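You operate a simulated robot arm through the tools that you are given. There is no shell and no other tool. Be economical: measure what you need, move in short steps, check, and stop when the job is done.

The job below is to be done with a simulated robot arm. You get a single attempt, and the scene is never put back.

## Task
Press the test stand button two times. Push the bolts drawer shut. Put one of the teal cans from the top of the yellow table on the grey board. Take the teal relay on the top of the yellow table and put it away on the upper shelf of the narrow rack. Put the grey sensor on the open end of the drawer table away on the third shelf from the bottom of the column rack. Fetch the blue brush and set it on the top of the holder table. Shut the filters drawer. Shut the brackets drawer. Take the grey can marked "machine oil" from the top of the cart and leave it on the middle shelf of the narrow rack. Any order will do. Set down upright: teal can, teal relay, grey sensor, grey can.

It is judged by the outcome, as a careful person would: the job done as asked, and still so three seconds after it is handed in. It fails if anything else is knocked over, pushed out of place, dropped, spilled or broken.

## Robot
A 7-joint arm with a two-finger parallel gripper on a trunk, on a base that drives. Base frame: it is fixed to the floor where the robot stands at the start and does not move with it; the origin is under the middle of the robot, x ahead of it, y to its left, z up; the surface under the hand at the start is at about z = 760. Lengths are in mm, angles in degrees, forces in N, time in s.
With the tool pointing down near the work surface it reaches from about 240 to 700 mm from the robot's upright axis, wherever it stands. Its first joint turns from -166.0 to 166.0 degrees. Places, roughly: blue brush (12x5x7 cm) [2000, 5200, 800]; bolts drawer [1200, 5000, 900]; brackets drawer [1400, 5000, 900]; filters drawer [1800, 5000, 900]; grey board (21x17x2 cm) [2600, 5800, 700]; grey can [500, 5000, 750]; grey sensor [2250, 5250, 750]; middle shelf of the narrow rack [-400, 7400, 900]; teal can [2750, 5750, 750]; teal relay (3x4x6 cm) [2800, 6000, 700]; test stand button [500, 200, 800]; third shelf of the column rack [3300, 5400, 1000]; top of the holder table [2600, 5300, 700]; upper shelf of the narrow rack [-400, 7400, 1300]. Payload 3.43 kg.
The TCP is the grasp point between the finger pads, 30 mm short of the fingertips. In the tool frame z runs along the fingers and y along their closing line. The gripper opens to 94 mm. The fingers are 28 mm wide and 10 mm thick; the gripper's body (50 by 96 mm) begins 55 mm behind the TCP.
Orientation is that of the tool frame in the base frame, as a unit quaternion [x, y, z, w]. With the fingers straight down and closing along the base's y, the tool's x points along the base's -x, its y along +y and its z along -z.

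## Interface
- The arm moves only by the tool servo_tool. Its argument "motion" is a list of rows, each an object of numbers (a shift or turn left out is 0, a gripper value left out holds the last): "dx", "dy", "dz": the shift along the tool's x, y, z in units of 500 mm (1.0 is 500 mm); "wx", "wy", "wz": the turn, a rotation vector about the tool's x, y, z in units of 45 degrees (1.0 is 45 degrees); "jaw": the opening, from 0 (shut) to 1 (fully open). In form: [{"dx": .., "dy": .., "dz": .., "wx": .., "wy": .., "wz": .., "jaw": ..}, ...]. A call has 1 to 10 rows; each row is the pose to reach, as a shift and turn from the pose commanded when the call began, along the tool's axes at that moment. A call with a number of a shift or a turn outside -1 to 1 is refused whole. Rows are played at 5 a second. More than 50 mm and 8.6 degrees between two rows, or a gripper value outside its range, and nothing of the call is played. A pose out of reach is approached as far as the arm can. The call stops where the force on the tool passes 40 N (or 10 N more than at its start, if that is more) or the arm is blocked; 0.2 s more then pass. Each finger travels about 108 mm/s and halts on what it meets, pressing with about 29 N; the grip force reading is that of the motor and also rises with nothing between the fingers. The clock runs only during rows and for 0.2 s after the last one: add rows that repeat a pose to give the fingers time. It gives the time, the measured TCP pose, the force on the tool (base axes), the opening and the grip force at its end, in the units of the frame above (readings bear some noise), with the torque about the TCP (base axes, N m) and any sound that the robot's microphone picked up, and new pictures: "views" is both (left out), scene, wrist or none.
- Cameras (640 x 400 px; columns grow to the right, rows downward): "scene" is now at [468, 145.1, 1235.3]; the picture's right is [-0.00, -0.17, -0.99], its down [-0.36, -0.92, 0.16] and it looks along [-0.93, 0.36, -0.06] (base axes); focal length 214 px, centre (320, 200). "wrist" rides on the gripper at [76, 14, -102] in the tool frame; the picture's right is [-0.18, 0.98, 0.00], its down [-0.75, -0.14, -0.64] and it looks along [-0.63, -0.12, 0.77] (tool axes); focal length 243 px, centre (320, 200). There is no depth. A picture from a camera that has moved, and an enlarged one, comes with that camera's place and axes in the base frame and with its lens. The place of the scene camera against the robot may be out by one fixed shift of up to 25 mm in any direction.
- lift_body(by): slides the trunk up (or, below 0, down) by that many mm; the arm and the scene camera ride with it, the base frame stays. It gives what a move gives, with no picture.
- drive_base(legs): drives the robot by 1 to 6 legs, each [ahead, left, turn to the left] in mm, mm and degrees, along the robot's own axes; the way and the turn of a leg run together, so that a leg with both is an arc; at most 1500 mm and 180 degrees a leg. The arm and the cameras ride along, it lands a little off, and it stops where it bumps. It gives what a move gives, and a new picture of the scene camera.
- pan_tilt(pan, tilt): turns the head with the scene camera to pan (to the left, within 80 degrees either way) and tilt (down, from -29 to 69), counted from straight ahead of the robot. It gives what a move gives, and a new picture of the scene camera.
- enlarge(camera, box): a new picture of the part [left, top, right, bottom] of that camera's present view, enlarged. It takes no simulated time.
- job_done(): hands the job in; it is judged then, once.

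Go step by step. Nothing tells you exact positions but the pictures and the camera data: compare them with the known pose of the tool, close in by small moves and look again before you grip or let go. The budget is 207 turns and 260 pictures, counting those below and the enlarged ones. Unless the task says otherwise, let go and move clear before handing in.

The tools are called by a JSON object that holds its "name" and its "arguments". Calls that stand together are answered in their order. servo_tool: Moves the arm, as the interface text tells. Its arguments: {"type":"object","properties":{"motion":{"type":"array","items":{"type":"object","properties":{"dx":{"type":"number"},"dy":{"type":"number"},"dz":{"type":"number"},"wx":{"type":"number"},"wy":{"type":"number"},"wz":{"type":"number"},"jaw":{"type":"number"}}}},"views":{"type":"string","enum":["both","scene","wrist","none"]}},"required":["motion"]} The other tools are called the same way: lift_body (by) slides the trunk up or down; drive_base (legs) drives the base; pan_tilt (pan, tilt) turns the head that bears the scene camera; enlarge (camera, box) takes an enlarged picture of a part of a camera's view; job_done () hands the job in.

At the start:

```text
time: 0.0
eef_pos: [448.5, 75.5, 1122.1]
tool_rot: [0.0, 1.0, 0.0, 0.0]
force: [-0.3, 1.0, -0.7]
wrist_torque: [-0.02, -0.02, -0.02]
opening: 94.0
gripper_force: 0.0
trunk travel left (down, up): [-225.0, 365.0]
robot x, y, heading: [1.3, -2.8, -0.2]
head pan, tilt: [80.2, 68.8]
```

scene: 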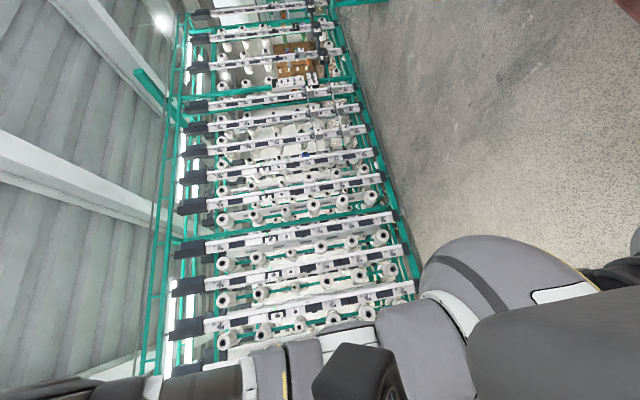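
wrist: 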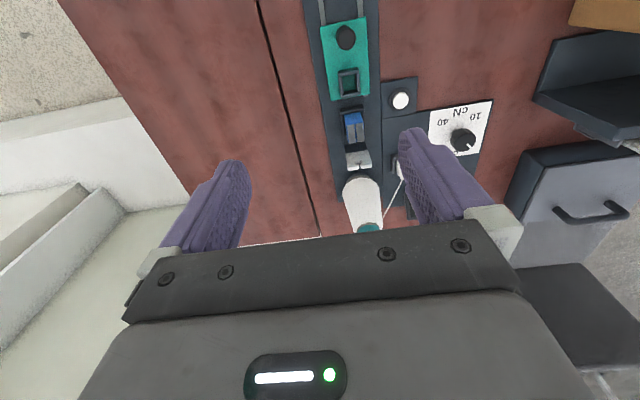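

The wrist view shows a table with a test stand (white button, dial, etc.). I turn the head forward to see the work surface.

{"name": "pan_tilt", "arguments": {"pan": 0, "tilt": 45}}

{"name": "enlarge", "arguments": {"camera": "wrist", "box": [260, 0, 560, 240]}}

```text
time: 1.5
eef_pos: [449.2, 75.9, 1121.5]
tool_rot: [-0.001, 1.0, 0.0, 0.0]
force: [0.1, 0.1, 0.3]
wrist_torque: [-0.04, 0.03, -0.02]
opening: 93.9
gripper_force: 0.1
trunk travel left (down, up): [-225.0, 365.0]
robot x, y, heading: [1.0, -1.3, -0.1]
head pan, tilt: [0.0, 45.0]
camera scene: at [496.8, 90.1, 1163.5], right [0.0, -1.0, 0.0], down [-0.71, 0.0, 0.71], along [-0.71, 0.0, -0.71], focal length 214 px, centre (320, 200)
```

scene: 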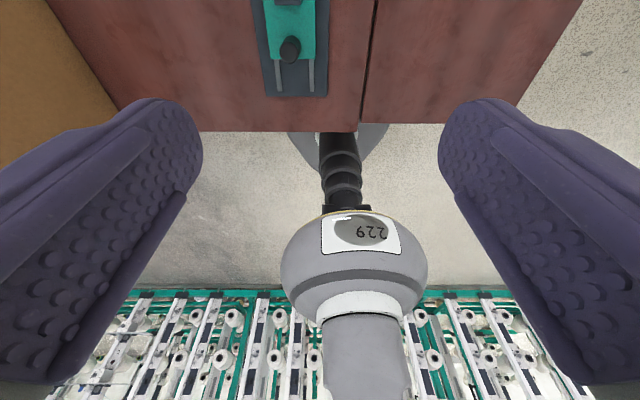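

```text
1.67 times, centred on (410, 120) of wrist
camera zoom: at [372.3, 89.7, 1225.3], right [0.18, 0.98, 0.0], down [0.75, -0.14, 0.64], along [0.63, -0.12, -0.77], focal length 404 px, centre (170, 333)
```

zoom: 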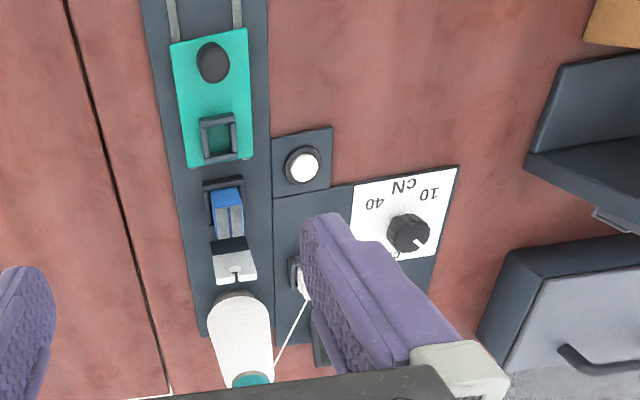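

The scene camera appears to ride near the hand. The white round button is at about [530, 200, 790]; I move above it with the jaws shut.

{"name": "servo_tool", "arguments": {"motion": [{"dx": -0.02, "dy": 0.05, "dz": 0.06, "jaw": 0.3}, {"dx": -0.04, "dy": 0.1, "dz": 0.12, "jaw": 0}, {"dx": -0.06, "dy": 0.15, "dz": 0.18, "jaw": 0}, {"dx": -0.08, "dy": 0.2, "dz": 0.24, "jaw": 0}, {"dx": -0.1, "dy": 0.248, "dz": 0.3, "jaw": 0}, {"dx": -0.1, "dy": 0.248, "dz": 0.3, "jaw": 0}]}}

```text
time: 2.9
eef_pos: [499.8, 200.2, 972.3]
tool_rot: [0.001, 1.0, 0.0, 0.0]
force: [-0.5, 0.7, 0.1]
wrist_torque: [0.01, 0.0, -0.01]
opening: 0.1
gripper_force: 29.1
trunk travel left (down, up): [-225.0, 365.0]
robot x, y, heading: [2.0, -2.5, 0.1]
head pan, tilt: [0.0, 45.0]
camera scene: at [546.8, 216.0, 1014.1], right [0.0, -1.0, 0.0], down [-0.71, 0.0, 0.71], along [-0.71, 0.0, -0.71], focal length 214 px, centre (320, 200)
camera wrist: at [422.3, 215.7, 1075.9], right [0.18, 0.98, 0.0], down [0.75, -0.14, 0.64], along [0.63, -0.12, -0.77], focal length 243 px, centre (320, 200)
```

scene: 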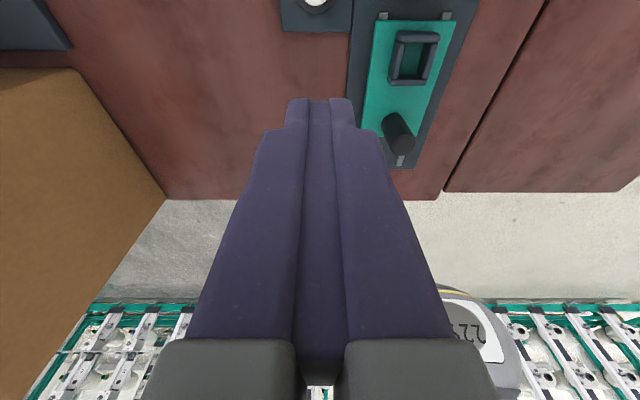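
wrist: 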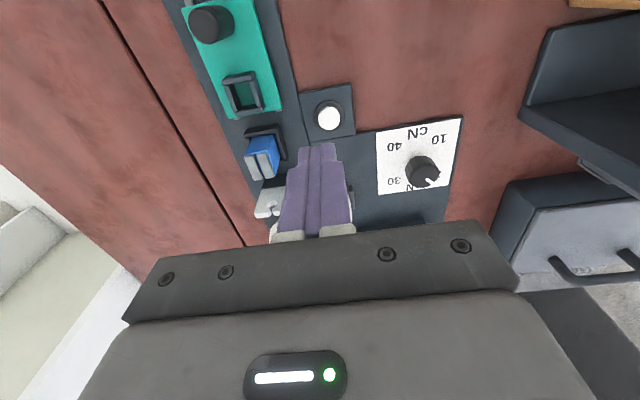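

The button's top triangulates to about [537, 203, 774]. I go over it and look.

{"name": "servo_tool", "arguments": {"motion": [{"dx": -0.037, "dy": 0.004, "dz": 0.06}, {"dx": -0.074, "dy": 0.007, "dz": 0.14}, {"dx": -0.074, "dy": 0.007, "dz": 0.22}, {"dx": -0.074, "dy": 0.007, "dz": 0.28}, {"dx": -0.074, "dy": 0.007, "dz": 0.28}]}}

```text
time: 4.1
eef_pos: [536.5, 200.7, 831.6]
tool_rot: [0.001, 1.0, 0.001, 0.0]
force: [-0.4, -1.0, 1.8]
wrist_torque: [0.03, 0.01, -0.01]
opening: 0.1
gripper_force: 28.5
trunk travel left (down, up): [-225.0, 365.0]
robot x, y, heading: [2.7, -1.5, -0.2]
head pan, tilt: [0.0, 45.0]
camera scene: at [583.8, 215.5, 873.6], right [0.0, -1.0, 0.0], down [-0.71, 0.0, 0.71], along [-0.71, 0.0, -0.71], focal length 214 px, centre (320, 200)
camera wrist: at [459.3, 215.2, 935.5], right [0.18, 0.98, 0.0], down [0.75, -0.14, 0.64], along [0.63, -0.12, -0.77], focal length 243 px, centre (320, 200)
```

scene: 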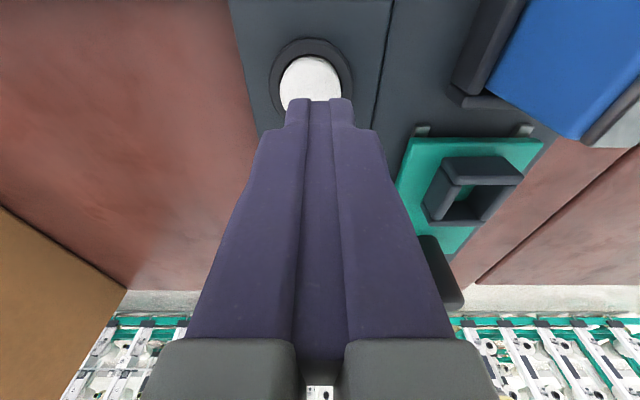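
wrist: 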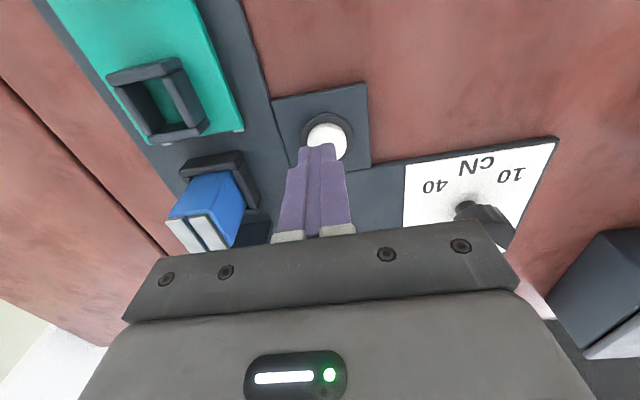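

Nearly aligned; shift 4 mm in y and press gently, watching force and sound.

{"name": "servo_tool", "arguments": {"motion": [{"dy": 0.008, "dz": 0.02}, {"dy": 0.008, "dz": 0.04}, {"dy": 0.008, "dz": 0.048}, {"dy": 0.008, "dz": 0.054}, {"dy": 0.008, "dz": 0.058}, {"dy": 0.008, "dz": 0.062}]}}

```text
time: 5.5
eef_pos: [536.0, 205.8, 804.1]
tool_rot: [0.0, 1.0, 0.001, 0.003]
force: [0.6, -6.4, 35.8]
wrist_torque: [-0.2, -0.15, -0.05]
opening: 0.1
gripper_force: 29.7
trunk travel left (down, up): [-225.0, 365.0]
robot x, y, heading: [2.8, -2.6, -0.3]
head pan, tilt: [0.0, 45.0]
heard: click
camera scene: at [583.6, 220.8, 845.6], right [0.0, -1.0, 0.0], down [-0.71, 0.0, 0.7], along [-0.7, 0.0, -0.71], focal length 214 px, centre (320, 200)
camera wrist: at [458.8, 220.4, 906.8], right [0.18, 0.98, 0.0], down [0.75, -0.14, 0.65], along [0.64, -0.12, -0.76], focal length 243 px, centre (320, 200)
```

scene: 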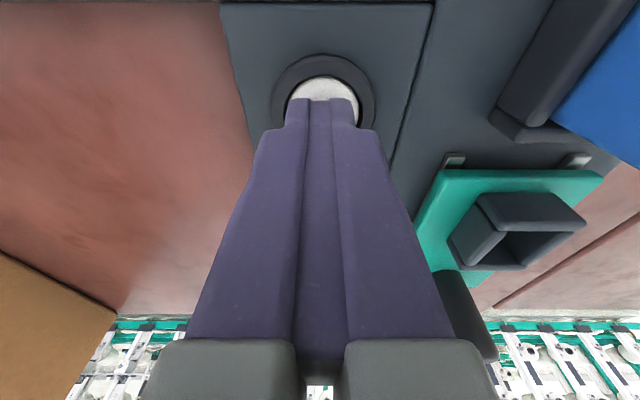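
wrist: 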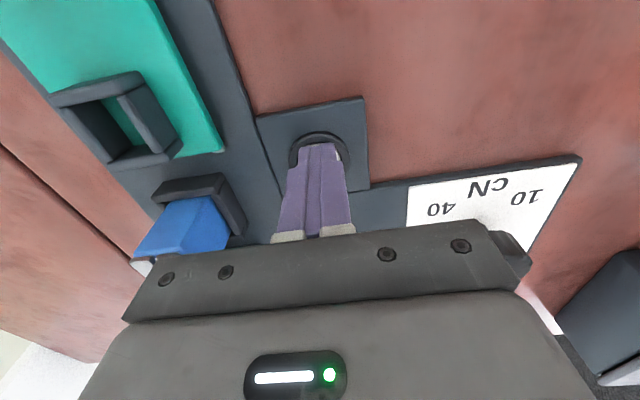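

Click heard once. I lift off and press again.

{"name": "servo_tool", "arguments": {"motion": [{"dz": -0.03}, {"dz": -0.05}, {"dz": -0.05}, {"dz": -0.05}], "views": "none"}}

{"name": "servo_tool", "arguments": {"motion": [{"dz": 0.02}, {"dz": 0.035}, {"dz": 0.042}, {"dz": 0.046}, {"dz": 0.05}, {"dz": 0.052}], "views": "none"}}

```text
time: 6.5
eef_pos: [535.9, 207.7, 827.2]
tool_rot: [0.0, 1.0, 0.001, 0.0]
force: [-0.3, -0.4, 0.1]
wrist_torque: [-0.01, 0.01, 0.0]
opening: 0.1
gripper_force: 28.8
trunk travel left (down, up): [-225.0, 365.0]
robot x, y, heading: [-1.4, 0.2, 0.2]
head pan, tilt: [0.0, 45.0]
```

```text
time: 8.0
eef_pos: [537.1, 208.4, 803.9]
tool_rot: [0.0, 1.0, 0.001, 0.003]
force: [-9.8, -2.8, 30.6]
wrist_torque: [-0.18, 0.23, -0.05]
opening: 0.0
gripper_force: 29.0
trunk travel left (down, up): [-225.0, 365.0]
robot x, y, heading: [0.2, -0.4, 0.0]
head pan, tilt: [0.0, 45.0]
heard: click
stopped in row 6: the force on the tool passed its limit at 41 N (the readings are from after the stop); the commanded pose is now the measured one
```

Both presses clicked. I raise the hand and turn it to point forward so the head camera sees ahead.

{"name": "servo_tool", "arguments": {"motion": [{"dz": -0.1}, {"dz": -0.2}, {"dz": -0.3}, {"dz": -0.4}, {"dz": -0.5}, {"dz": -0.6, "dx": 0.05}, {"dz": -0.68, "dx": 0.1}], "views": "none"}}

{"name": "servo_tool", "arguments": {"motion": [{"wy": -0.19}, {"wy": -0.38}, {"wy": -0.57}, {"wy": -0.76}, {"wy": -0.95}, {"wy": -0.95}], "views": "none"}}

{"name": "servo_tool", "arguments": {"motion": [{"wy": -0.19}, {"wy": -0.38}, {"wy": -0.57}, {"wy": -0.76}, {"wy": -0.95}, {"wy": -1.0}, {"wy": -1.0}], "views": "none"}}

{"name": "pan_tilt", "arguments": {"pan": 0, "tilt": 10}}

{"name": "pan_tilt", "arguments": {"pan": 75, "tilt": 10}}

```text
refused: row 6 steps farther than a row can; nothing moved
```

```text
time: 8.6
eef_pos: [533.4, 208.3, 804.4]
tool_rot: [-0.001, 0.992, 0.001, 0.124]
force: [-17.3, -5.3, 36.2]
wrist_torque: [-0.26, 0.77, 0.12]
opening: 0.0
gripper_force: 28.8
trunk travel left (down, up): [-225.0, 365.0]
robot x, y, heading: [-0.3, 4.0, 0.0]
head pan, tilt: [0.0, 45.0]
stopped in row 2: the force on the tool passed its limit at 48 N (the readings are from after the stop); the commanded pose is now the measured one
```

```text
time: 9.0
eef_pos: [529.9, 207.6, 804.2]
tool_rot: [-0.002, 0.985, 0.0, 0.17]
force: [-20.7, -4.2, 40.8]
wrist_torque: [-0.31, 0.79, 0.18]
opening: 0.0
gripper_force: 28.6
trunk travel left (down, up): [-225.0, 365.0]
robot x, y, heading: [-1.7, -1.7, -0.1]
head pan, tilt: [0.0, 45.0]
stopped in row 1: the force on the tool passed its limit at 56 N (the readings are from after the stop); the commanded pose is now the measured one
```

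```text
time: 10.0
eef_pos: [530.5, 209.9, 804.6]
tool_rot: [-0.002, 0.985, 0.001, 0.172]
force: [-25.3, -6.4, 52.1]
wrist_torque: [-0.32, 0.98, -0.02]
opening: 0.0
gripper_force: 28.8
trunk travel left (down, up): [-225.0, 365.0]
robot x, y, heading: [-4.8, -1.6, 0.0]
head pan, tilt: [0.0, 10.0]
camera scene: at [614.9, 223.4, 864.0], right [0.0, -1.0, 0.0], down [-0.99, 0.0, -0.17], along [0.17, 0.0, -0.99], focal length 214 px, centre (320, 200)
```

scene: 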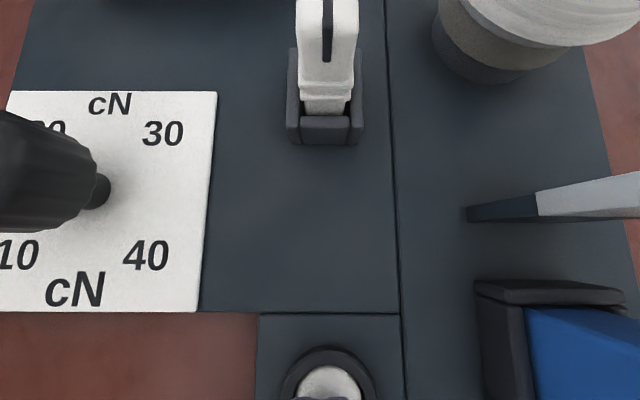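

```text
time: 11.4
eef_pos: [530.9, 208.7, 804.5]
tool_rot: [-0.002, 0.985, 0.001, 0.172]
force: [-23.3, -3.8, 55.8]
wrist_torque: [-0.29, 0.91, -0.08]
opening: 0.2
gripper_force: 29.5
trunk travel left (down, up): [-225.0, 365.0]
robot x, y, heading: [0.4, 2.4, 0.2]
head pan, tilt: [75.0, 10.0]
camera scene: at [591.4, 313.1, 929.1], right [0.33, -0.26, -0.91], down [-0.94, -0.17, -0.29], along [-0.08, 0.95, -0.3], focal length 214 px, centre (320, 200)
```

scene: 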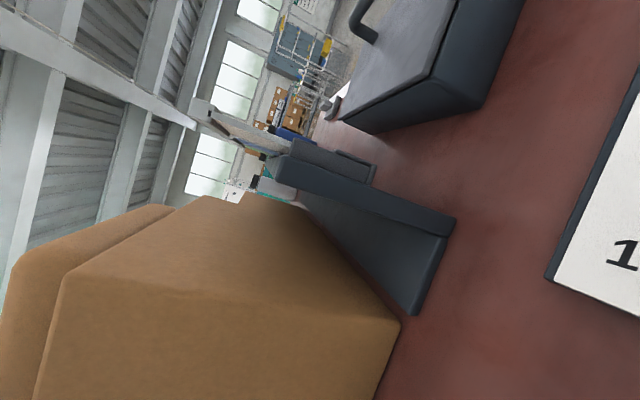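

My earlier lift was refused and the hand still rests on the button (no further click heard). I lift straight off now.

{"name": "servo_tool", "arguments": {"motion": [{"dz": -0.04, "dx": -0.015}, {"dz": -0.1, "dx": -0.036}, {"dz": -0.18, "dx": -0.04}, {"dz": -0.26, "dx": -0.04}, {"dz": -0.34, "dx": -0.04}, {"dz": -0.42, "dx": -0.04}, {"dz": -0.5, "dx": -0.04}, {"dz": -0.58, "dx": -0.04}, {"dz": -0.58, "dx": -0.04}], "views": "wrist"}}

```text
time: 13.4
eef_pos: [455.6, 208.6, 1080.2]
tool_rot: [-0.001, 0.986, 0.0, 0.168]
force: [-0.3, -0.3, 0.9]
wrist_torque: [0.01, -0.01, 0.0]
opening: 0.0
gripper_force: 29.3
trunk travel left (down, up): [-225.0, 365.0]
robot x, y, heading: [-0.5, -0.4, 0.0]
head pan, tilt: [75.0, 10.0]
camera wrist: at [349.1, 224.0, 1152.1], right [0.17, 0.98, 0.06], down [0.5, -0.14, 0.86], along [0.85, -0.12, -0.51], focal length 243 px, centre (320, 200)
```

wrist: 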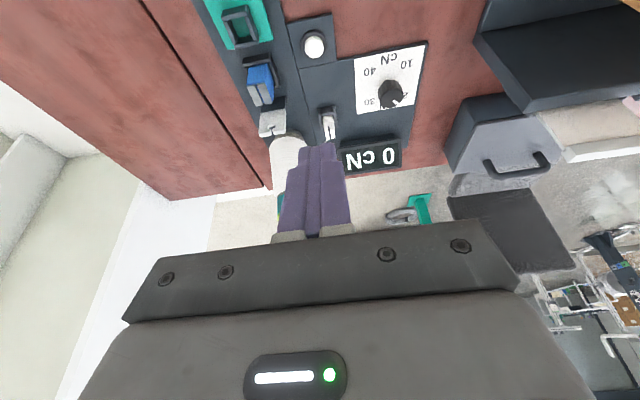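

All in place. Now turn the hand to horizontal forward.

{"name": "servo_tool", "arguments": {"motion": [{"wy": -0.17}, {"wy": -0.34}, {"wy": -0.51}, {"wy": -0.68}, {"wy": -0.85}, {"wy": -0.95}, {"wy": -0.95}], "views": "none"}}

{"name": "servo_tool", "arguments": {"motion": [{"wy": -0.17}, {"wy": -0.34}, {"wy": -0.51}, {"wy": -0.6}, {"wy": -0.6}], "views": "none"}}

{"name": "pan_tilt", "arguments": {"pan": 0, "tilt": 10}}

{"name": "pan_tilt", "arguments": {"pan": 75, "tilt": 10}}

```text
time: 15.0
eef_pos: [456.3, 208.7, 1081.0]
tool_rot: [-0.002, 0.856, 0.001, 0.517]
force: [0.3, 0.1, 0.4]
wrist_torque: [0.01, -0.01, 0.0]
opening: 0.0
gripper_force: 29.1
trunk travel left (down, up): [-225.0, 365.0]
robot x, y, heading: [2.1, 0.6, -0.1]
head pan, tilt: [75.0, 10.0]
```

```text
time: 16.2
eef_pos: [455.2, 209.5, 1081.9]
tool_rot: [-0.002, 0.712, 0.001, 0.703]
force: [-0.3, -0.2, 0.1]
wrist_torque: [-0.01, 0.0, 0.0]
opening: 0.0
gripper_force: 28.8
trunk travel left (down, up): [-225.0, 365.0]
robot x, y, heading: [1.2, -2.7, -0.2]
head pan, tilt: [75.0, 10.0]
```

```text
time: 17.7
eef_pos: [456.3, 209.5, 1081.4]
tool_rot: [-0.001, 0.712, 0.001, 0.702]
force: [-1.1, 0.1, -1.0]
wrist_torque: [0.03, -0.02, -0.01]
opening: 0.2
gripper_force: 29.1
trunk travel left (down, up): [-225.0, 365.0]
robot x, y, heading: [-0.4, -2.9, 0.0]
head pan, tilt: [0.0, 10.0]
camera scene: at [428.7, 224.0, 1168.3], right [0.0, -1.0, 0.0], down [-0.19, 0.0, -0.98], along [0.98, 0.0, -0.19], focal length 214 px, centre (320, 200)
```

scene: 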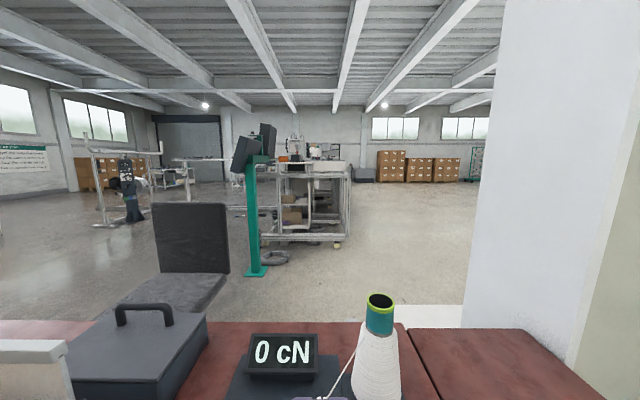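

```text
time: 19.2
eef_pos: [455.0, 210.2, 1081.3]
tool_rot: [-0.001, 0.712, 0.0, 0.702]
force: [-0.3, -0.3, -0.3]
wrist_torque: [0.0, -0.03, 0.0]
opening: 0.0
gripper_force: 29.1
trunk travel left (down, up): [-225.0, 365.0]
robot x, y, heading: [-0.2, -1.2, 0.1]
head pan, tilt: [75.0, 10.0]
camera scene: at [359.5, 313.5, 1169.2], right [0.97, -0.26, -0.01], down [-0.06, -0.17, -0.98], along [0.25, 0.95, -0.18], focal length 214 px, centre (320, 200)
```

scene: 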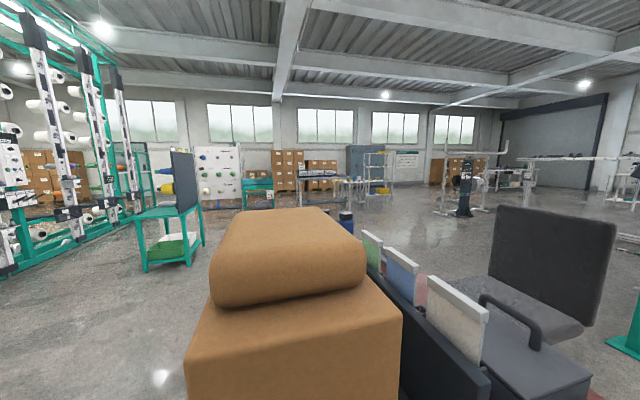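

The work area lies across the room to the left. I back off from the test stand and turn left to see the way.

{"name": "pan_tilt", "arguments": {"pan": 0, "tilt": 10}}

{"name": "drive_base", "arguments": {"legs": [[-500, 0, 0], [0, 0, 90]]}}

```text
time: 20.6
eef_pos: [456.0, 209.5, 1081.6]
tool_rot: [-0.001, 0.712, 0.001, 0.702]
force: [-0.2, -0.9, 0.8]
wrist_torque: [0.02, -0.03, -0.05]
opening: 0.2
gripper_force: 28.8
trunk travel left (down, up): [-225.0, 365.0]
robot x, y, heading: [-1.8, -1.2, 0.1]
head pan, tilt: [0.0, 10.0]
camera scene: at [428.7, 224.0, 1168.3], right [0.0, -1.0, 0.0], down [-0.19, 0.0, -0.98], along [0.98, 0.0, -0.19], focal length 214 px, centre (320, 200)
```

scene: 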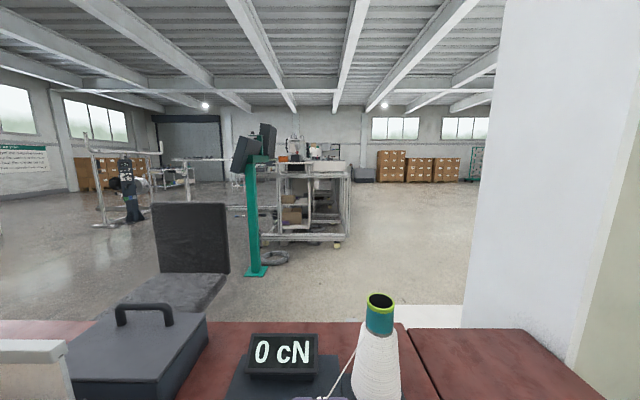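

```text
time: 27.4
eef_pos: [-715.1, 448.5, 1080.9]
tool_rot: [0.51, -0.497, -0.502, -0.49]
force: [-0.2, 0.2, 0.0]
wrist_torque: [-0.02, -0.02, 0.01]
opening: 0.0
gripper_force: 28.3
trunk travel left (down, up): [-225.0, 365.0]
robot x, y, heading: [-495.3, -0.1, 91.5]
head pan, tilt: [0.0, 10.0]
camera scene: at [-706.1, 427.5, 1168.3], right [1.0, 0.03, 0.0], down [0.01, -0.19, -0.98], along [-0.03, 0.98, -0.19], focal length 214 px, centre (320, 200)
```

scene: 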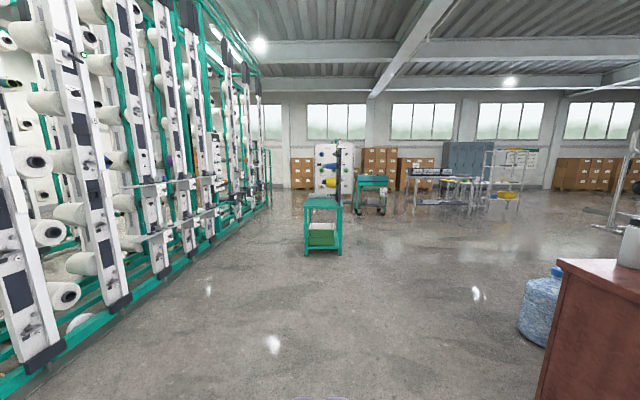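

Path is clear: I drive between the small teal table and the water bottle toward the work area.

{"name": "drive_base", "arguments": {"legs": [[1000, 0, 0], [1000, -600, 0], [1200, -900, 0]]}}

```text
time: 45.2
eef_pos: [633.4, 3726.6, 1080.3]
tool_rot: [0.519, -0.488, -0.511, -0.481]
force: [0.5, 0.1, 0.2]
wrist_torque: [-0.03, 0.02, -0.02]
opening: 0.1
gripper_force: 29.0
trunk travel left (down, up): [-225.0, 365.0]
robot x, y, heading: [873.5, 3288.7, 93.3]
head pan, tilt: [0.0, 10.0]
camera scene: at [645.8, 3706.2, 1168.3], right [1.0, 0.06, 0.0], down [0.01, -0.19, -0.98], along [-0.06, 0.98, -0.19], focal length 214 px, centre (320, 200)
```

scene: 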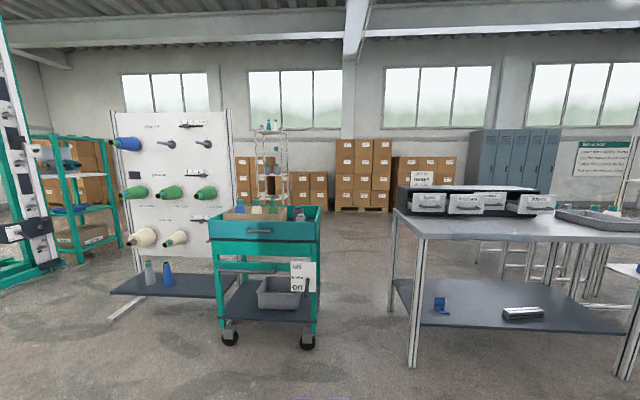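

{"name": "enlarge", "arguments": {"camera": "scene", "box": [200, 110, 360, 330]}}

{"name": "enlarge", "arguments": {"camera": "scene", "box": [380, 160, 640, 340]}}

{"name": "pan_tilt", "arguments": {"pan": -45, "tilt": 10}}

```text
1.82 times, centred on (280, 220) of scene
camera zoom: at [645.8, 3706.2, 1168.3], right [1.0, 0.06, 0.0], down [0.01, -0.19, -0.98], along [-0.06, 0.98, -0.19], focal length 390 px, centre (393, 164)
```

zoom: 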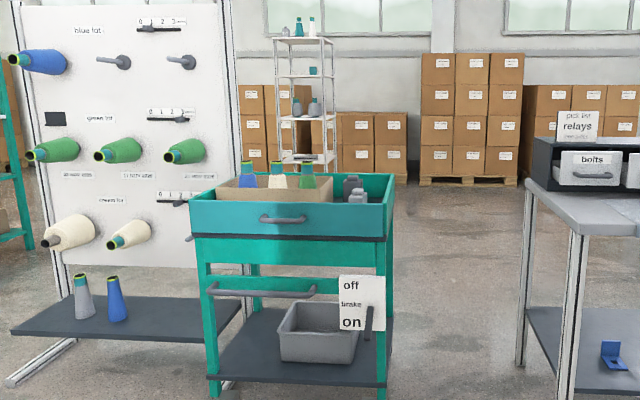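

```text
2.22 times, centred on (510, 250) of scene
camera zoom: at [645.8, 3706.2, 1168.3], right [1.0, 0.06, 0.0], down [0.01, -0.19, -0.98], along [-0.06, 0.98, -0.19], focal length 477 px, centre (-102, 89)
```

zoom: 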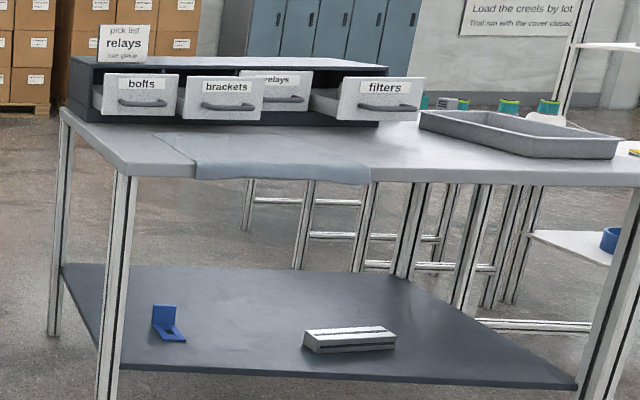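

```text
time: 46.4
eef_pos: [634.9, 3727.9, 1080.8]
tool_rot: [0.519, -0.487, -0.512, -0.481]
force: [-0.6, -0.5, 0.1]
wrist_torque: [0.01, -0.02, -0.01]
opening: 0.0
gripper_force: 29.2
trunk travel left (down, up): [-225.0, 365.0]
robot x, y, heading: [867.3, 3285.7, 93.4]
head pan, tilt: [-45.0, 10.0]
camera scene: at [713.0, 3683.0, 1168.7], right [0.75, -0.66, 0.01], down [-0.11, -0.14, -0.98], along [0.65, 0.74, -0.18], focal length 214 px, centre (320, 200)
```

scene: 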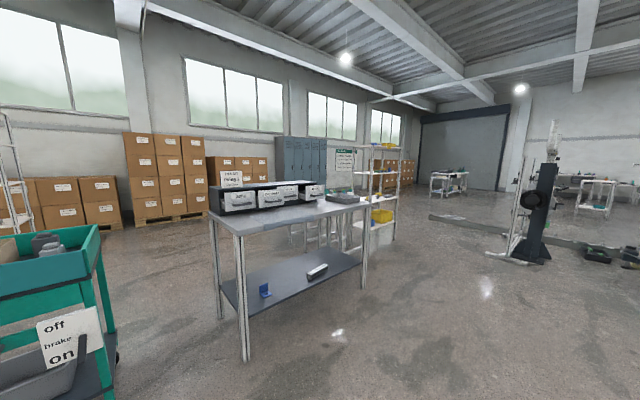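

I see the drawer table: bolts, brackets, relays and filters drawers facing us. I drive to in front of it.

{"name": "pan_tilt", "arguments": {"pan": 0, "tilt": 25}}

{"name": "drive_base", "arguments": {"legs": [[0, 0, -3.3], [0, -600, 0], [850, 0, 0]]}}

```text
time: 47.5
eef_pos: [635.3, 3727.0, 1081.2]
tool_rot: [0.519, -0.488, -0.511, -0.481]
force: [0.2, 0.7, -0.2]
wrist_torque: [-0.01, 0.02, -0.01]
opening: 0.0
gripper_force: 28.9
trunk travel left (down, up): [-225.0, 365.0]
robot x, y, heading: [869.0, 3283.3, 93.4]
head pan, tilt: [0.0, 25.0]
camera scene: at [645.9, 3704.9, 1143.9], right [1.0, 0.06, 0.0], down [0.03, -0.43, -0.9], along [-0.05, 0.9, -0.43], focal length 214 px, centre (320, 200)
```

scene: 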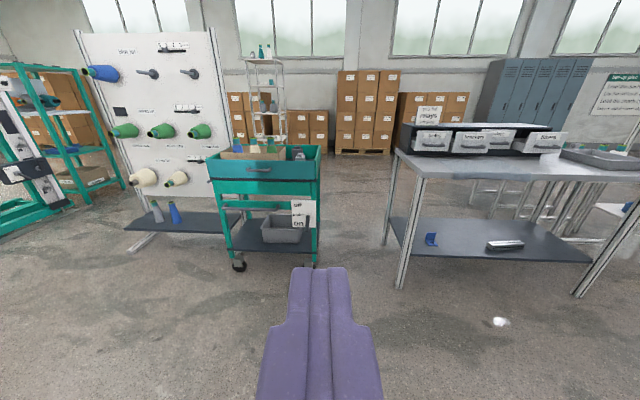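

```text
time: 55.5
eef_pos: [1259.2, 4601.2, 1082.1]
tool_rot: [0.506, -0.501, -0.499, -0.495]
force: [0.2, -0.6, 0.3]
wrist_torque: [-0.01, 0.02, 0.01]
opening: 0.0
gripper_force: 28.4
trunk travel left (down, up): [-225.0, 365.0]
robot x, y, heading: [1471.9, 4144.4, 90.4]
head pan, tilt: [0.0, 25.0]
camera scene: at [1268.5, 4578.8, 1143.9], right [1.0, 0.01, 0.0], down [0.0, -0.44, -0.9], along [-0.01, 0.9, -0.44], focal length 214 px, centre (320, 200)
```

scene: 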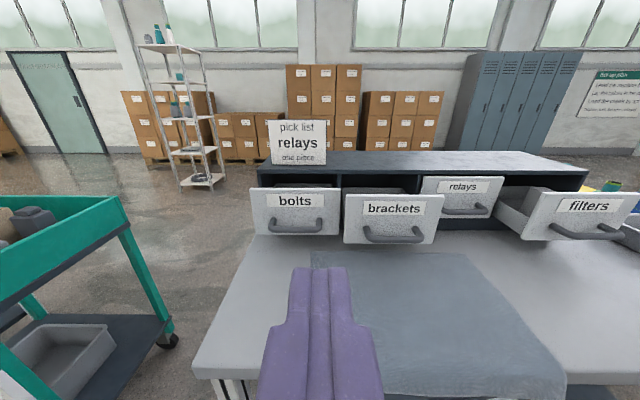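

The drawers stand at roughly z 860–975, out to y≈4950. I drive closer, then lower the hand to face height in front of bolts.

{"name": "drive_base", "arguments": {"legs": [[220, 0, 0]]}}

```text
time: 57.2
eef_pos: [1257.0, 4823.5, 1079.4]
tool_rot: [0.507, -0.5, -0.5, -0.494]
force: [0.0, -0.2, -0.4]
wrist_torque: [-0.01, 0.0, 0.02]
opening: 0.1
gripper_force: 28.7
trunk travel left (down, up): [-225.0, 365.0]
robot x, y, heading: [1469.7, 4367.1, 90.4]
head pan, tilt: [0.0, 25.0]
camera scene: at [1266.5, 4801.2, 1143.7], right [1.0, 0.01, 0.0], down [0.01, -0.44, -0.9], along [-0.01, 0.9, -0.44], focal length 214 px, centre (320, 200)
```

scene: 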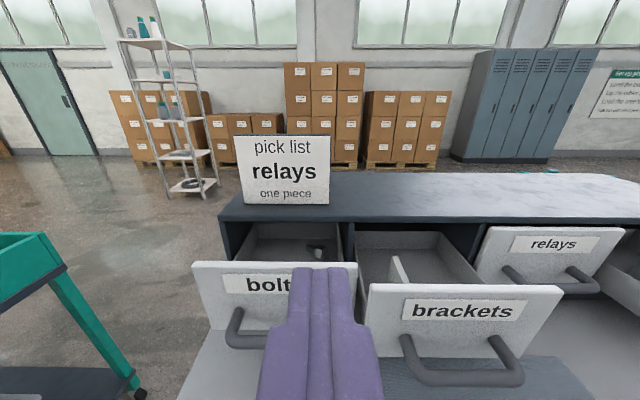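

Bolts face is at y≈4978, x≈1203, top z≈972. I lower the hand in front of it.

{"name": "servo_tool", "arguments": {"motion": [{"dx": 0.07, "dy": 0.027}, {"dx": 0.14, "dy": 0.054}, {"dx": 0.21, "dy": 0.081}, {"dx": 0.278, "dy": 0.108}, {"dx": 0.278, "dy": 0.108}]}}

```text
time: 58.4
eef_pos: [1201.7, 4818.8, 941.6]
tool_rot: [0.507, -0.501, -0.499, -0.494]
force: [-0.2, 0.4, 0.2]
wrist_torque: [0.0, -0.03, 0.02]
opening: 0.0
gripper_force: 29.1
trunk travel left (down, up): [-225.0, 365.0]
robot x, y, heading: [1469.6, 4369.9, 90.6]
head pan, tilt: [0.0, 25.0]
camera scene: at [1210.2, 4796.8, 1004.9], right [1.0, 0.01, 0.0], down [0.0, -0.44, -0.9], along [-0.01, 0.9, -0.44], focal length 214 px, centre (320, 200)
camera wrist: at [1187.4, 4715.4, 868.0], right [-0.98, -0.01, 0.18], down [0.15, -0.63, 0.76], along [0.11, 0.78, 0.62], focal length 243 px, centre (320, 200)
```

scene: 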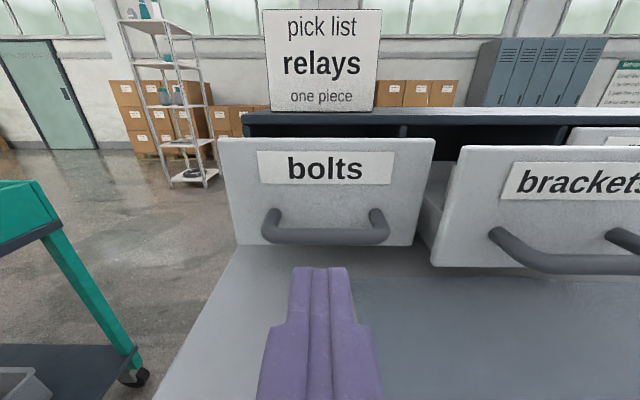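
wrist: 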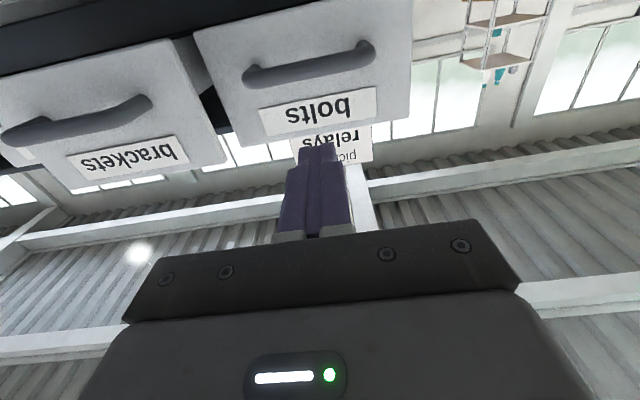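

Aligned with the label area above the handle. Push the bolts drawer in.

{"name": "servo_tool", "arguments": {"motion": [{"dz": 0.08}, {"dz": 0.16}, {"dz": 0.23}, {"dz": 0.26}, {"dz": 0.29}, {"dz": 0.32}, {"dz": 0.35}, {"dz": 0.38}, {"dz": 0.41}, {"dz": 0.44}], "views": "scene"}}

```text
time: 60.5
eef_pos: [1202.5, 5017.4, 939.2]
tool_rot: [0.506, -0.502, -0.498, -0.495]
force: [7.1, -33.1, 16.2]
wrist_torque: [0.87, 0.02, -0.27]
opening: 0.0
gripper_force: 28.9
trunk travel left (down, up): [-225.0, 365.0]
robot x, y, heading: [1471.2, 4367.4, 90.9]
head pan, tilt: [0.0, 25.0]
stopped in row 10: the force on the tool passed its limit at 58 N (the readings are from after the stop); the commanded pose is now the measured one
camera scene: at [1211.4, 4996.0, 1002.7], right [1.0, 0.01, 0.0], down [0.0, -0.44, -0.9], along [-0.01, 0.9, -0.44], focal length 214 px, centre (320, 200)
```

scene: 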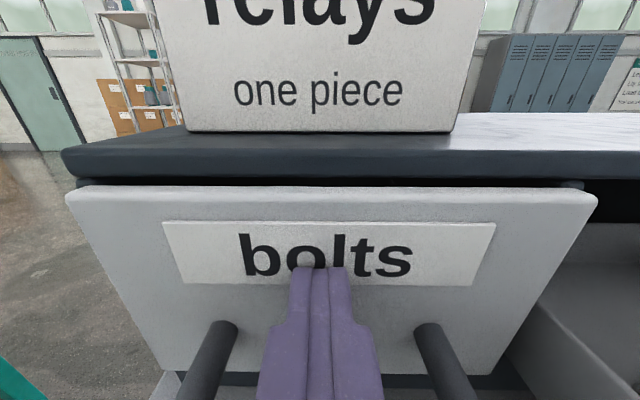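

Bolts is against its stop. Retreat and move in front of brackets.

{"name": "servo_tool", "arguments": {"motion": [{"dz": -0.09}, {"dz": -0.18}, {"dz": -0.27}, {"dz": -0.36}, {"dz": -0.42}, {"dz": -0.42, "dy": -0.1}, {"dz": -0.42, "dy": -0.2}, {"dz": -0.42, "dy": -0.3}, {"dz": -0.42, "dy": -0.396}, {"dz": -0.42, "dy": -0.396}], "views": "scene"}}

```text
time: 62.6
eef_pos: [1401.0, 4815.5, 940.7]
tool_rot: [0.508, -0.502, -0.497, -0.492]
force: [1.2, 0.6, 0.7]
wrist_torque: [0.0, -0.01, -0.02]
opening: 0.1
gripper_force: 29.1
trunk travel left (down, up): [-225.0, 365.0]
robot x, y, heading: [1470.5, 4366.4, 90.6]
head pan, tilt: [0.0, 25.0]
camera scene: at [1409.9, 4793.5, 1003.5], right [1.0, 0.01, 0.0], down [0.01, -0.44, -0.9], along [-0.01, 0.9, -0.44], focal length 214 px, centre (320, 200)
```

scene: 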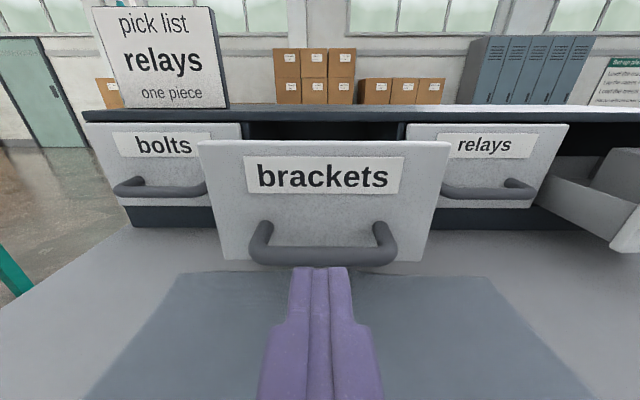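

Bolts is flush with relays. Push brackets.

{"name": "servo_tool", "arguments": {"motion": [{"dz": 0.09}, {"dz": 0.17}, {"dz": 0.21}, {"dz": 0.245}, {"dz": 0.28}, {"dz": 0.315}, {"dz": 0.35}, {"dz": 0.385}, {"dz": 0.415}, {"dz": 0.44}], "views": "none"}}

{"name": "servo_tool", "arguments": {"motion": [{"dz": -0.09}, {"dz": -0.18}, {"dz": -0.27}, {"dz": -0.36}, {"dz": -0.42}, {"dz": -0.42}], "views": "scene"}}

```text
time: 64.8
eef_pos: [1398.7, 5017.1, 936.0]
tool_rot: [0.509, -0.503, -0.496, -0.492]
force: [1.1, -33.6, 17.0]
wrist_torque: [0.96, 0.03, -0.04]
opening: 0.0
gripper_force: 28.8
trunk travel left (down, up): [-225.0, 365.0]
robot x, y, heading: [1472.2, 4364.8, 90.7]
head pan, tilt: [0.0, 25.0]
stopped in row 10: the force on the tool passed its limit at 61 N (the readings are from after the stop); the commanded pose is now the measured one
```

```text
time: 65.9
eef_pos: [1401.2, 4825.1, 935.3]
tool_rot: [0.512, -0.51, -0.49, -0.488]
force: [22.2, 33.3, -13.5]
wrist_torque: [-0.74, 1.58, 2.77]
opening: 0.1
gripper_force: 28.8
trunk travel left (down, up): [-225.0, 365.0]
robot x, y, heading: [1476.4, 4368.6, 90.5]
head pan, tilt: [0.0, 25.0]
stopped in row 5: the force on the tool passed its limit at 161 N (the readings are from after the stop); the commanded pose is now the measured one
camera scene: at [1410.6, 4805.8, 999.1], right [1.0, 0.0, 0.0], down [0.0, -0.46, -0.89], along [0.0, 0.89, -0.46], focal length 214 px, centre (320, 200)
```

scene: 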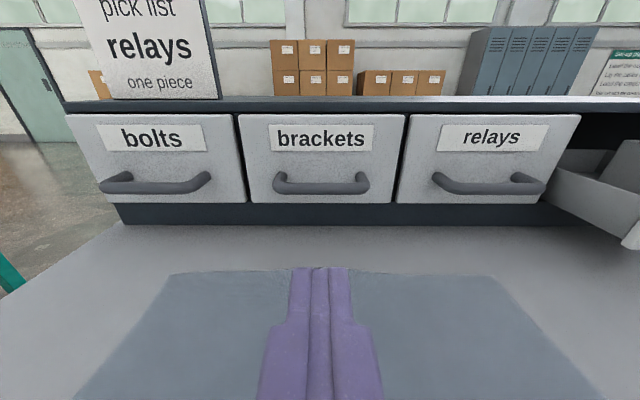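

All three left drawers are flush now. The retreat jammed against the robot's own body, so I ease forward a bit.

{"name": "servo_tool", "arguments": {"motion": [{"dz": 0.03}, {"dz": 0.06}, {"dz": 0.06}], "views": "none"}}

```text
time: 66.7
eef_pos: [1402.6, 4855.4, 933.2]
tool_rot: [0.513, -0.509, -0.49, -0.488]
force: [-0.1, -0.3, 0.1]
wrist_torque: [0.0, 0.02, -0.02]
opening: 0.0
gripper_force: 29.1
trunk travel left (down, up): [-225.0, 365.0]
robot x, y, heading: [1471.2, 4363.3, 90.6]
head pan, tilt: [0.0, 25.0]
```

Now back off and slide right to face the filters drawer.

{"name": "drive_base", "arguments": {"legs": [[-220, 0, -0.6], [0, -400, 0]]}}

```text
time: 70.5
eef_pos: [1805.8, 4640.7, 933.7]
tool_rot: [-0.511, 0.511, 0.488, 0.49]
force: [0.3, -0.1, 0.6]
wrist_torque: [-0.02, -0.01, -0.01]
opening: 0.0
gripper_force: 29.3
trunk travel left (down, up): [-225.0, 365.0]
robot x, y, heading: [1873.0, 4154.6, 90.3]
head pan, tilt: [0.0, 25.0]
camera scene: at [1813.4, 4619.9, 997.8], right [1.0, 0.0, 0.0], down [0.0, -0.46, -0.89], along [0.0, 0.89, -0.46], focal length 214 px, centre (320, 200)
```

scene: 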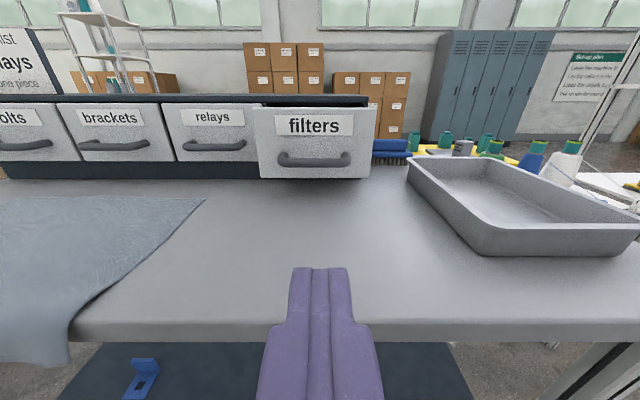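

{"name": "drive_base", "arguments": {"legs": [[205, 0, 0]]}}

{"name": "servo_tool", "arguments": {"motion": [{"dz": 0.08}, {"dz": 0.14}, {"dz": 0.18}, {"dz": 0.21}, {"dz": 0.24}, {"dz": 0.27}, {"dz": 0.3}, {"dz": 0.33}, {"dz": 0.36}, {"dz": 0.39}], "views": "scene"}}

```text
time: 72.1
eef_pos: [1803.5, 4845.2, 934.6]
tool_rot: [-0.511, 0.512, 0.487, 0.49]
force: [0.4, -0.4, 0.0]
wrist_torque: [-0.02, 0.01, 0.0]
opening: 0.1
gripper_force: 29.1
trunk travel left (down, up): [-225.0, 365.0]
robot x, y, heading: [1868.7, 4354.7, 90.2]
head pan, tilt: [0.0, 25.0]
camera scene: at [1811.9, 4825.8, 997.7], right [1.0, 0.0, 0.0], down [0.0, -0.46, -0.89], along [0.0, 0.89, -0.46], focal length 214 px, centre (320, 200)
```

scene: 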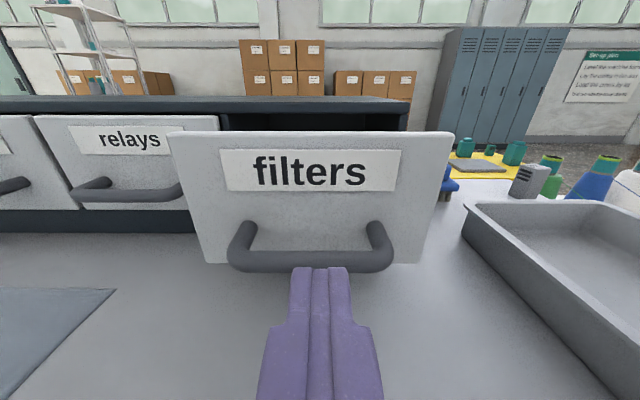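

```text
time: 74.2
eef_pos: [1801.4, 5015.9, 927.5]
tool_rot: [-0.51, 0.511, 0.488, 0.49]
force: [2.4, -37.4, 21.0]
wrist_torque: [0.91, 0.1, -0.06]
opening: 0.0
gripper_force: 29.5
trunk travel left (down, up): [-225.0, 365.0]
robot x, y, heading: [1864.6, 4354.8, 90.4]
head pan, tilt: [0.0, 25.0]
stopped in row 10: the force on the tool passed its limit at 60 N (the readings are from after the stop); the commanded pose is now the measured one
camera scene: at [1811.0, 4996.6, 991.7], right [1.0, 0.0, 0.0], down [0.0, -0.46, -0.89], along [0.0, 0.89, -0.46], focal length 214 px, centre (320, 200)
```

scene: 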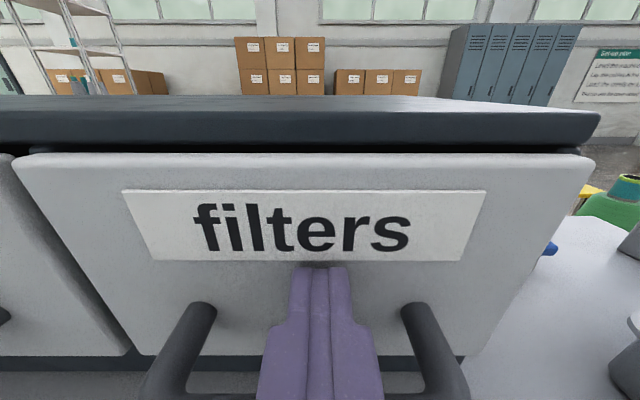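

Filters is shut. Retreat a little, back off, and slide right toward brush and sensor.

{"name": "servo_tool", "arguments": {"motion": [{"dz": -0.07}, {"dz": -0.14}, {"dz": -0.21}, {"dz": -0.26}], "views": "none"}}

{"name": "drive_base", "arguments": {"legs": [[-250, 0, 0], [0, -300, 0]]}}

```text
time: 75.2
eef_pos: [1802.8, 4893.5, 931.6]
tool_rot: [0.513, -0.513, -0.486, -0.488]
force: [-1.1, -0.4, 0.4]
wrist_torque: [0.0, -0.03, 0.03]
opening: 0.0
gripper_force: 29.2
trunk travel left (down, up): [-225.0, 365.0]
robot x, y, heading: [1868.7, 4353.7, 90.1]
head pan, tilt: [0.0, 25.0]
```

```text
time: 78.7
eef_pos: [2116.2, 4647.9, 931.5]
tool_rot: [-0.511, 0.515, 0.484, 0.49]
force: [-0.1, -0.2, 0.7]
wrist_torque: [0.01, 0.04, 0.0]
opening: 0.1
gripper_force: 29.3
trunk travel left (down, up): [-225.0, 365.0]
robot x, y, heading: [2180.8, 4109.5, 89.9]
head pan, tilt: [0.0, 25.0]
camera scene: at [2125.0, 4627.7, 995.4], right [1.0, -0.01, 0.0], down [0.0, -0.47, -0.88], along [0.01, 0.88, -0.47], focal length 214 px, centre (320, 200)
```

scene: 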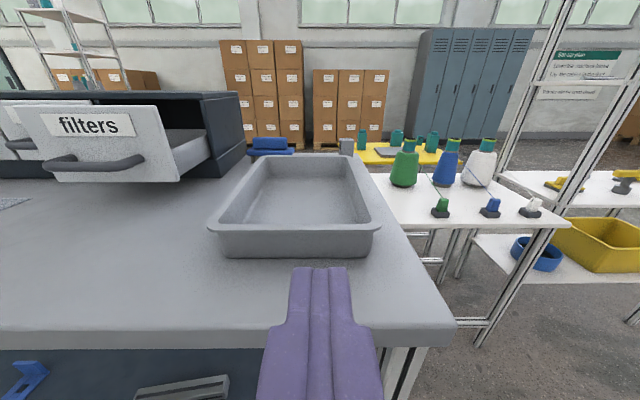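

The filters drawer appears to have sprung open again. Let me look closer.

{"name": "enlarge", "arguments": {"camera": "scene", "box": [0, 60, 320, 260]}}

{"name": "pan_tilt", "arguments": {"pan": 45, "tilt": 20}}

```text
2.00 times, centred on (160, 160) of scene
camera zoom: at [2125.0, 4627.7, 995.4], right [1.0, -0.01, 0.0], down [0.0, -0.47, -0.88], along [0.01, 0.88, -0.47], focal length 429 px, centre (640, 280)
```

zoom: 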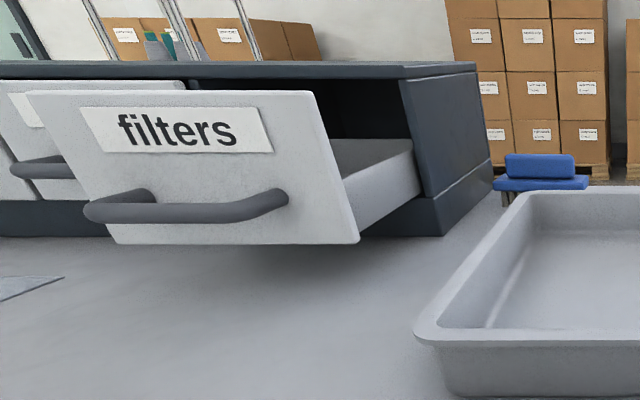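

```text
time: 79.8
eef_pos: [2117.0, 4647.4, 931.0]
tool_rot: [-0.511, 0.514, 0.485, 0.49]
force: [0.4, -0.4, -0.2]
wrist_torque: [-0.01, 0.02, -0.01]
opening: 0.0
gripper_force: 29.0
trunk travel left (down, up): [-225.0, 365.0]
robot x, y, heading: [2177.1, 4106.8, 89.9]
head pan, tilt: [45.0, 20.0]
camera scene: at [2058.8, 4602.5, 1004.7], right [0.71, 0.7, -0.03], down [0.24, -0.29, -0.93], along [-0.66, 0.65, -0.38], focal length 214 px, centre (320, 200)
```

scene: 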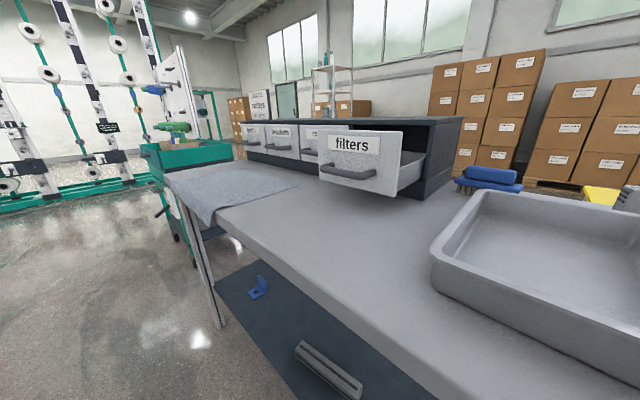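

It did come back out. I return and push it again, slowly and to a firm hold, checking each stage.

{"name": "pan_tilt", "arguments": {"pan": 0, "tilt": 25}}

{"name": "drive_base", "arguments": {"legs": [[0, 310, 0], [195, 0, 0]]}}

```text
time: 80.9
eef_pos: [2116.7, 4646.4, 931.2]
tool_rot: [-0.511, 0.514, 0.485, 0.49]
force: [0.7, 0.6, -1.2]
wrist_torque: [0.0, -0.01, -0.01]
opening: 0.0
gripper_force: 29.3
trunk travel left (down, up): [-225.0, 365.0]
robot x, y, heading: [2172.4, 4111.8, 89.7]
head pan, tilt: [0.0, 25.0]
camera scene: at [2124.7, 4627.7, 995.4], right [1.0, -0.01, 0.0], down [0.0, -0.47, -0.88], along [0.01, 0.88, -0.47], focal length 214 px, centre (320, 200)
```

scene: 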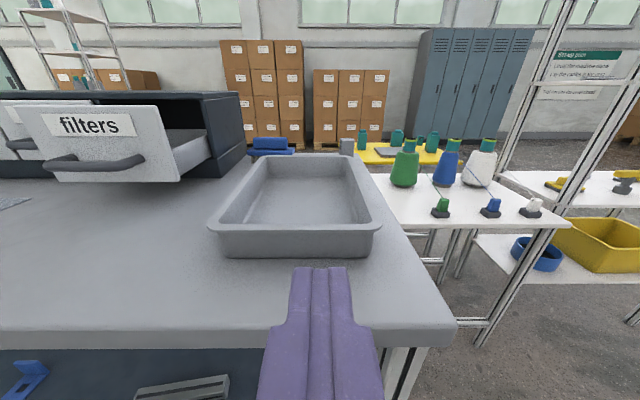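

```text
time: 84.1
eef_pos: [1814.0, 4846.7, 930.6]
tool_rot: [-0.51, 0.515, 0.483, 0.49]
force: [-0.4, 0.7, 0.4]
wrist_torque: [0.01, -0.04, -0.02]
opening: 0.0
gripper_force: 29.1
trunk travel left (down, up): [-225.0, 365.0]
robot x, y, heading: [1872.1, 4309.1, 89.9]
head pan, tilt: [0.0, 25.0]
camera scene: at [1822.3, 4827.0, 995.2], right [1.0, -0.01, 0.0], down [0.0, -0.47, -0.88], along [0.01, 0.88, -0.47], focal length 214 px, centre (320, 200)
```

scene: 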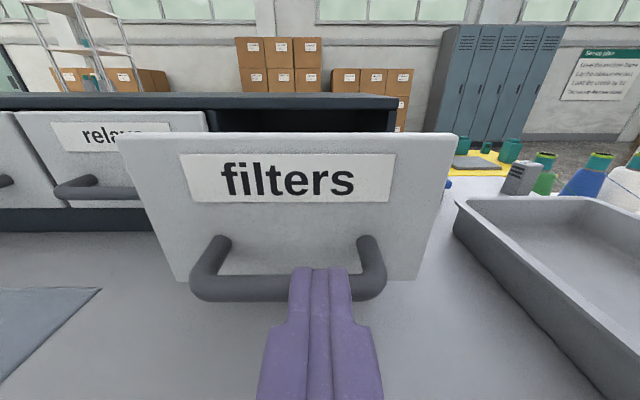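

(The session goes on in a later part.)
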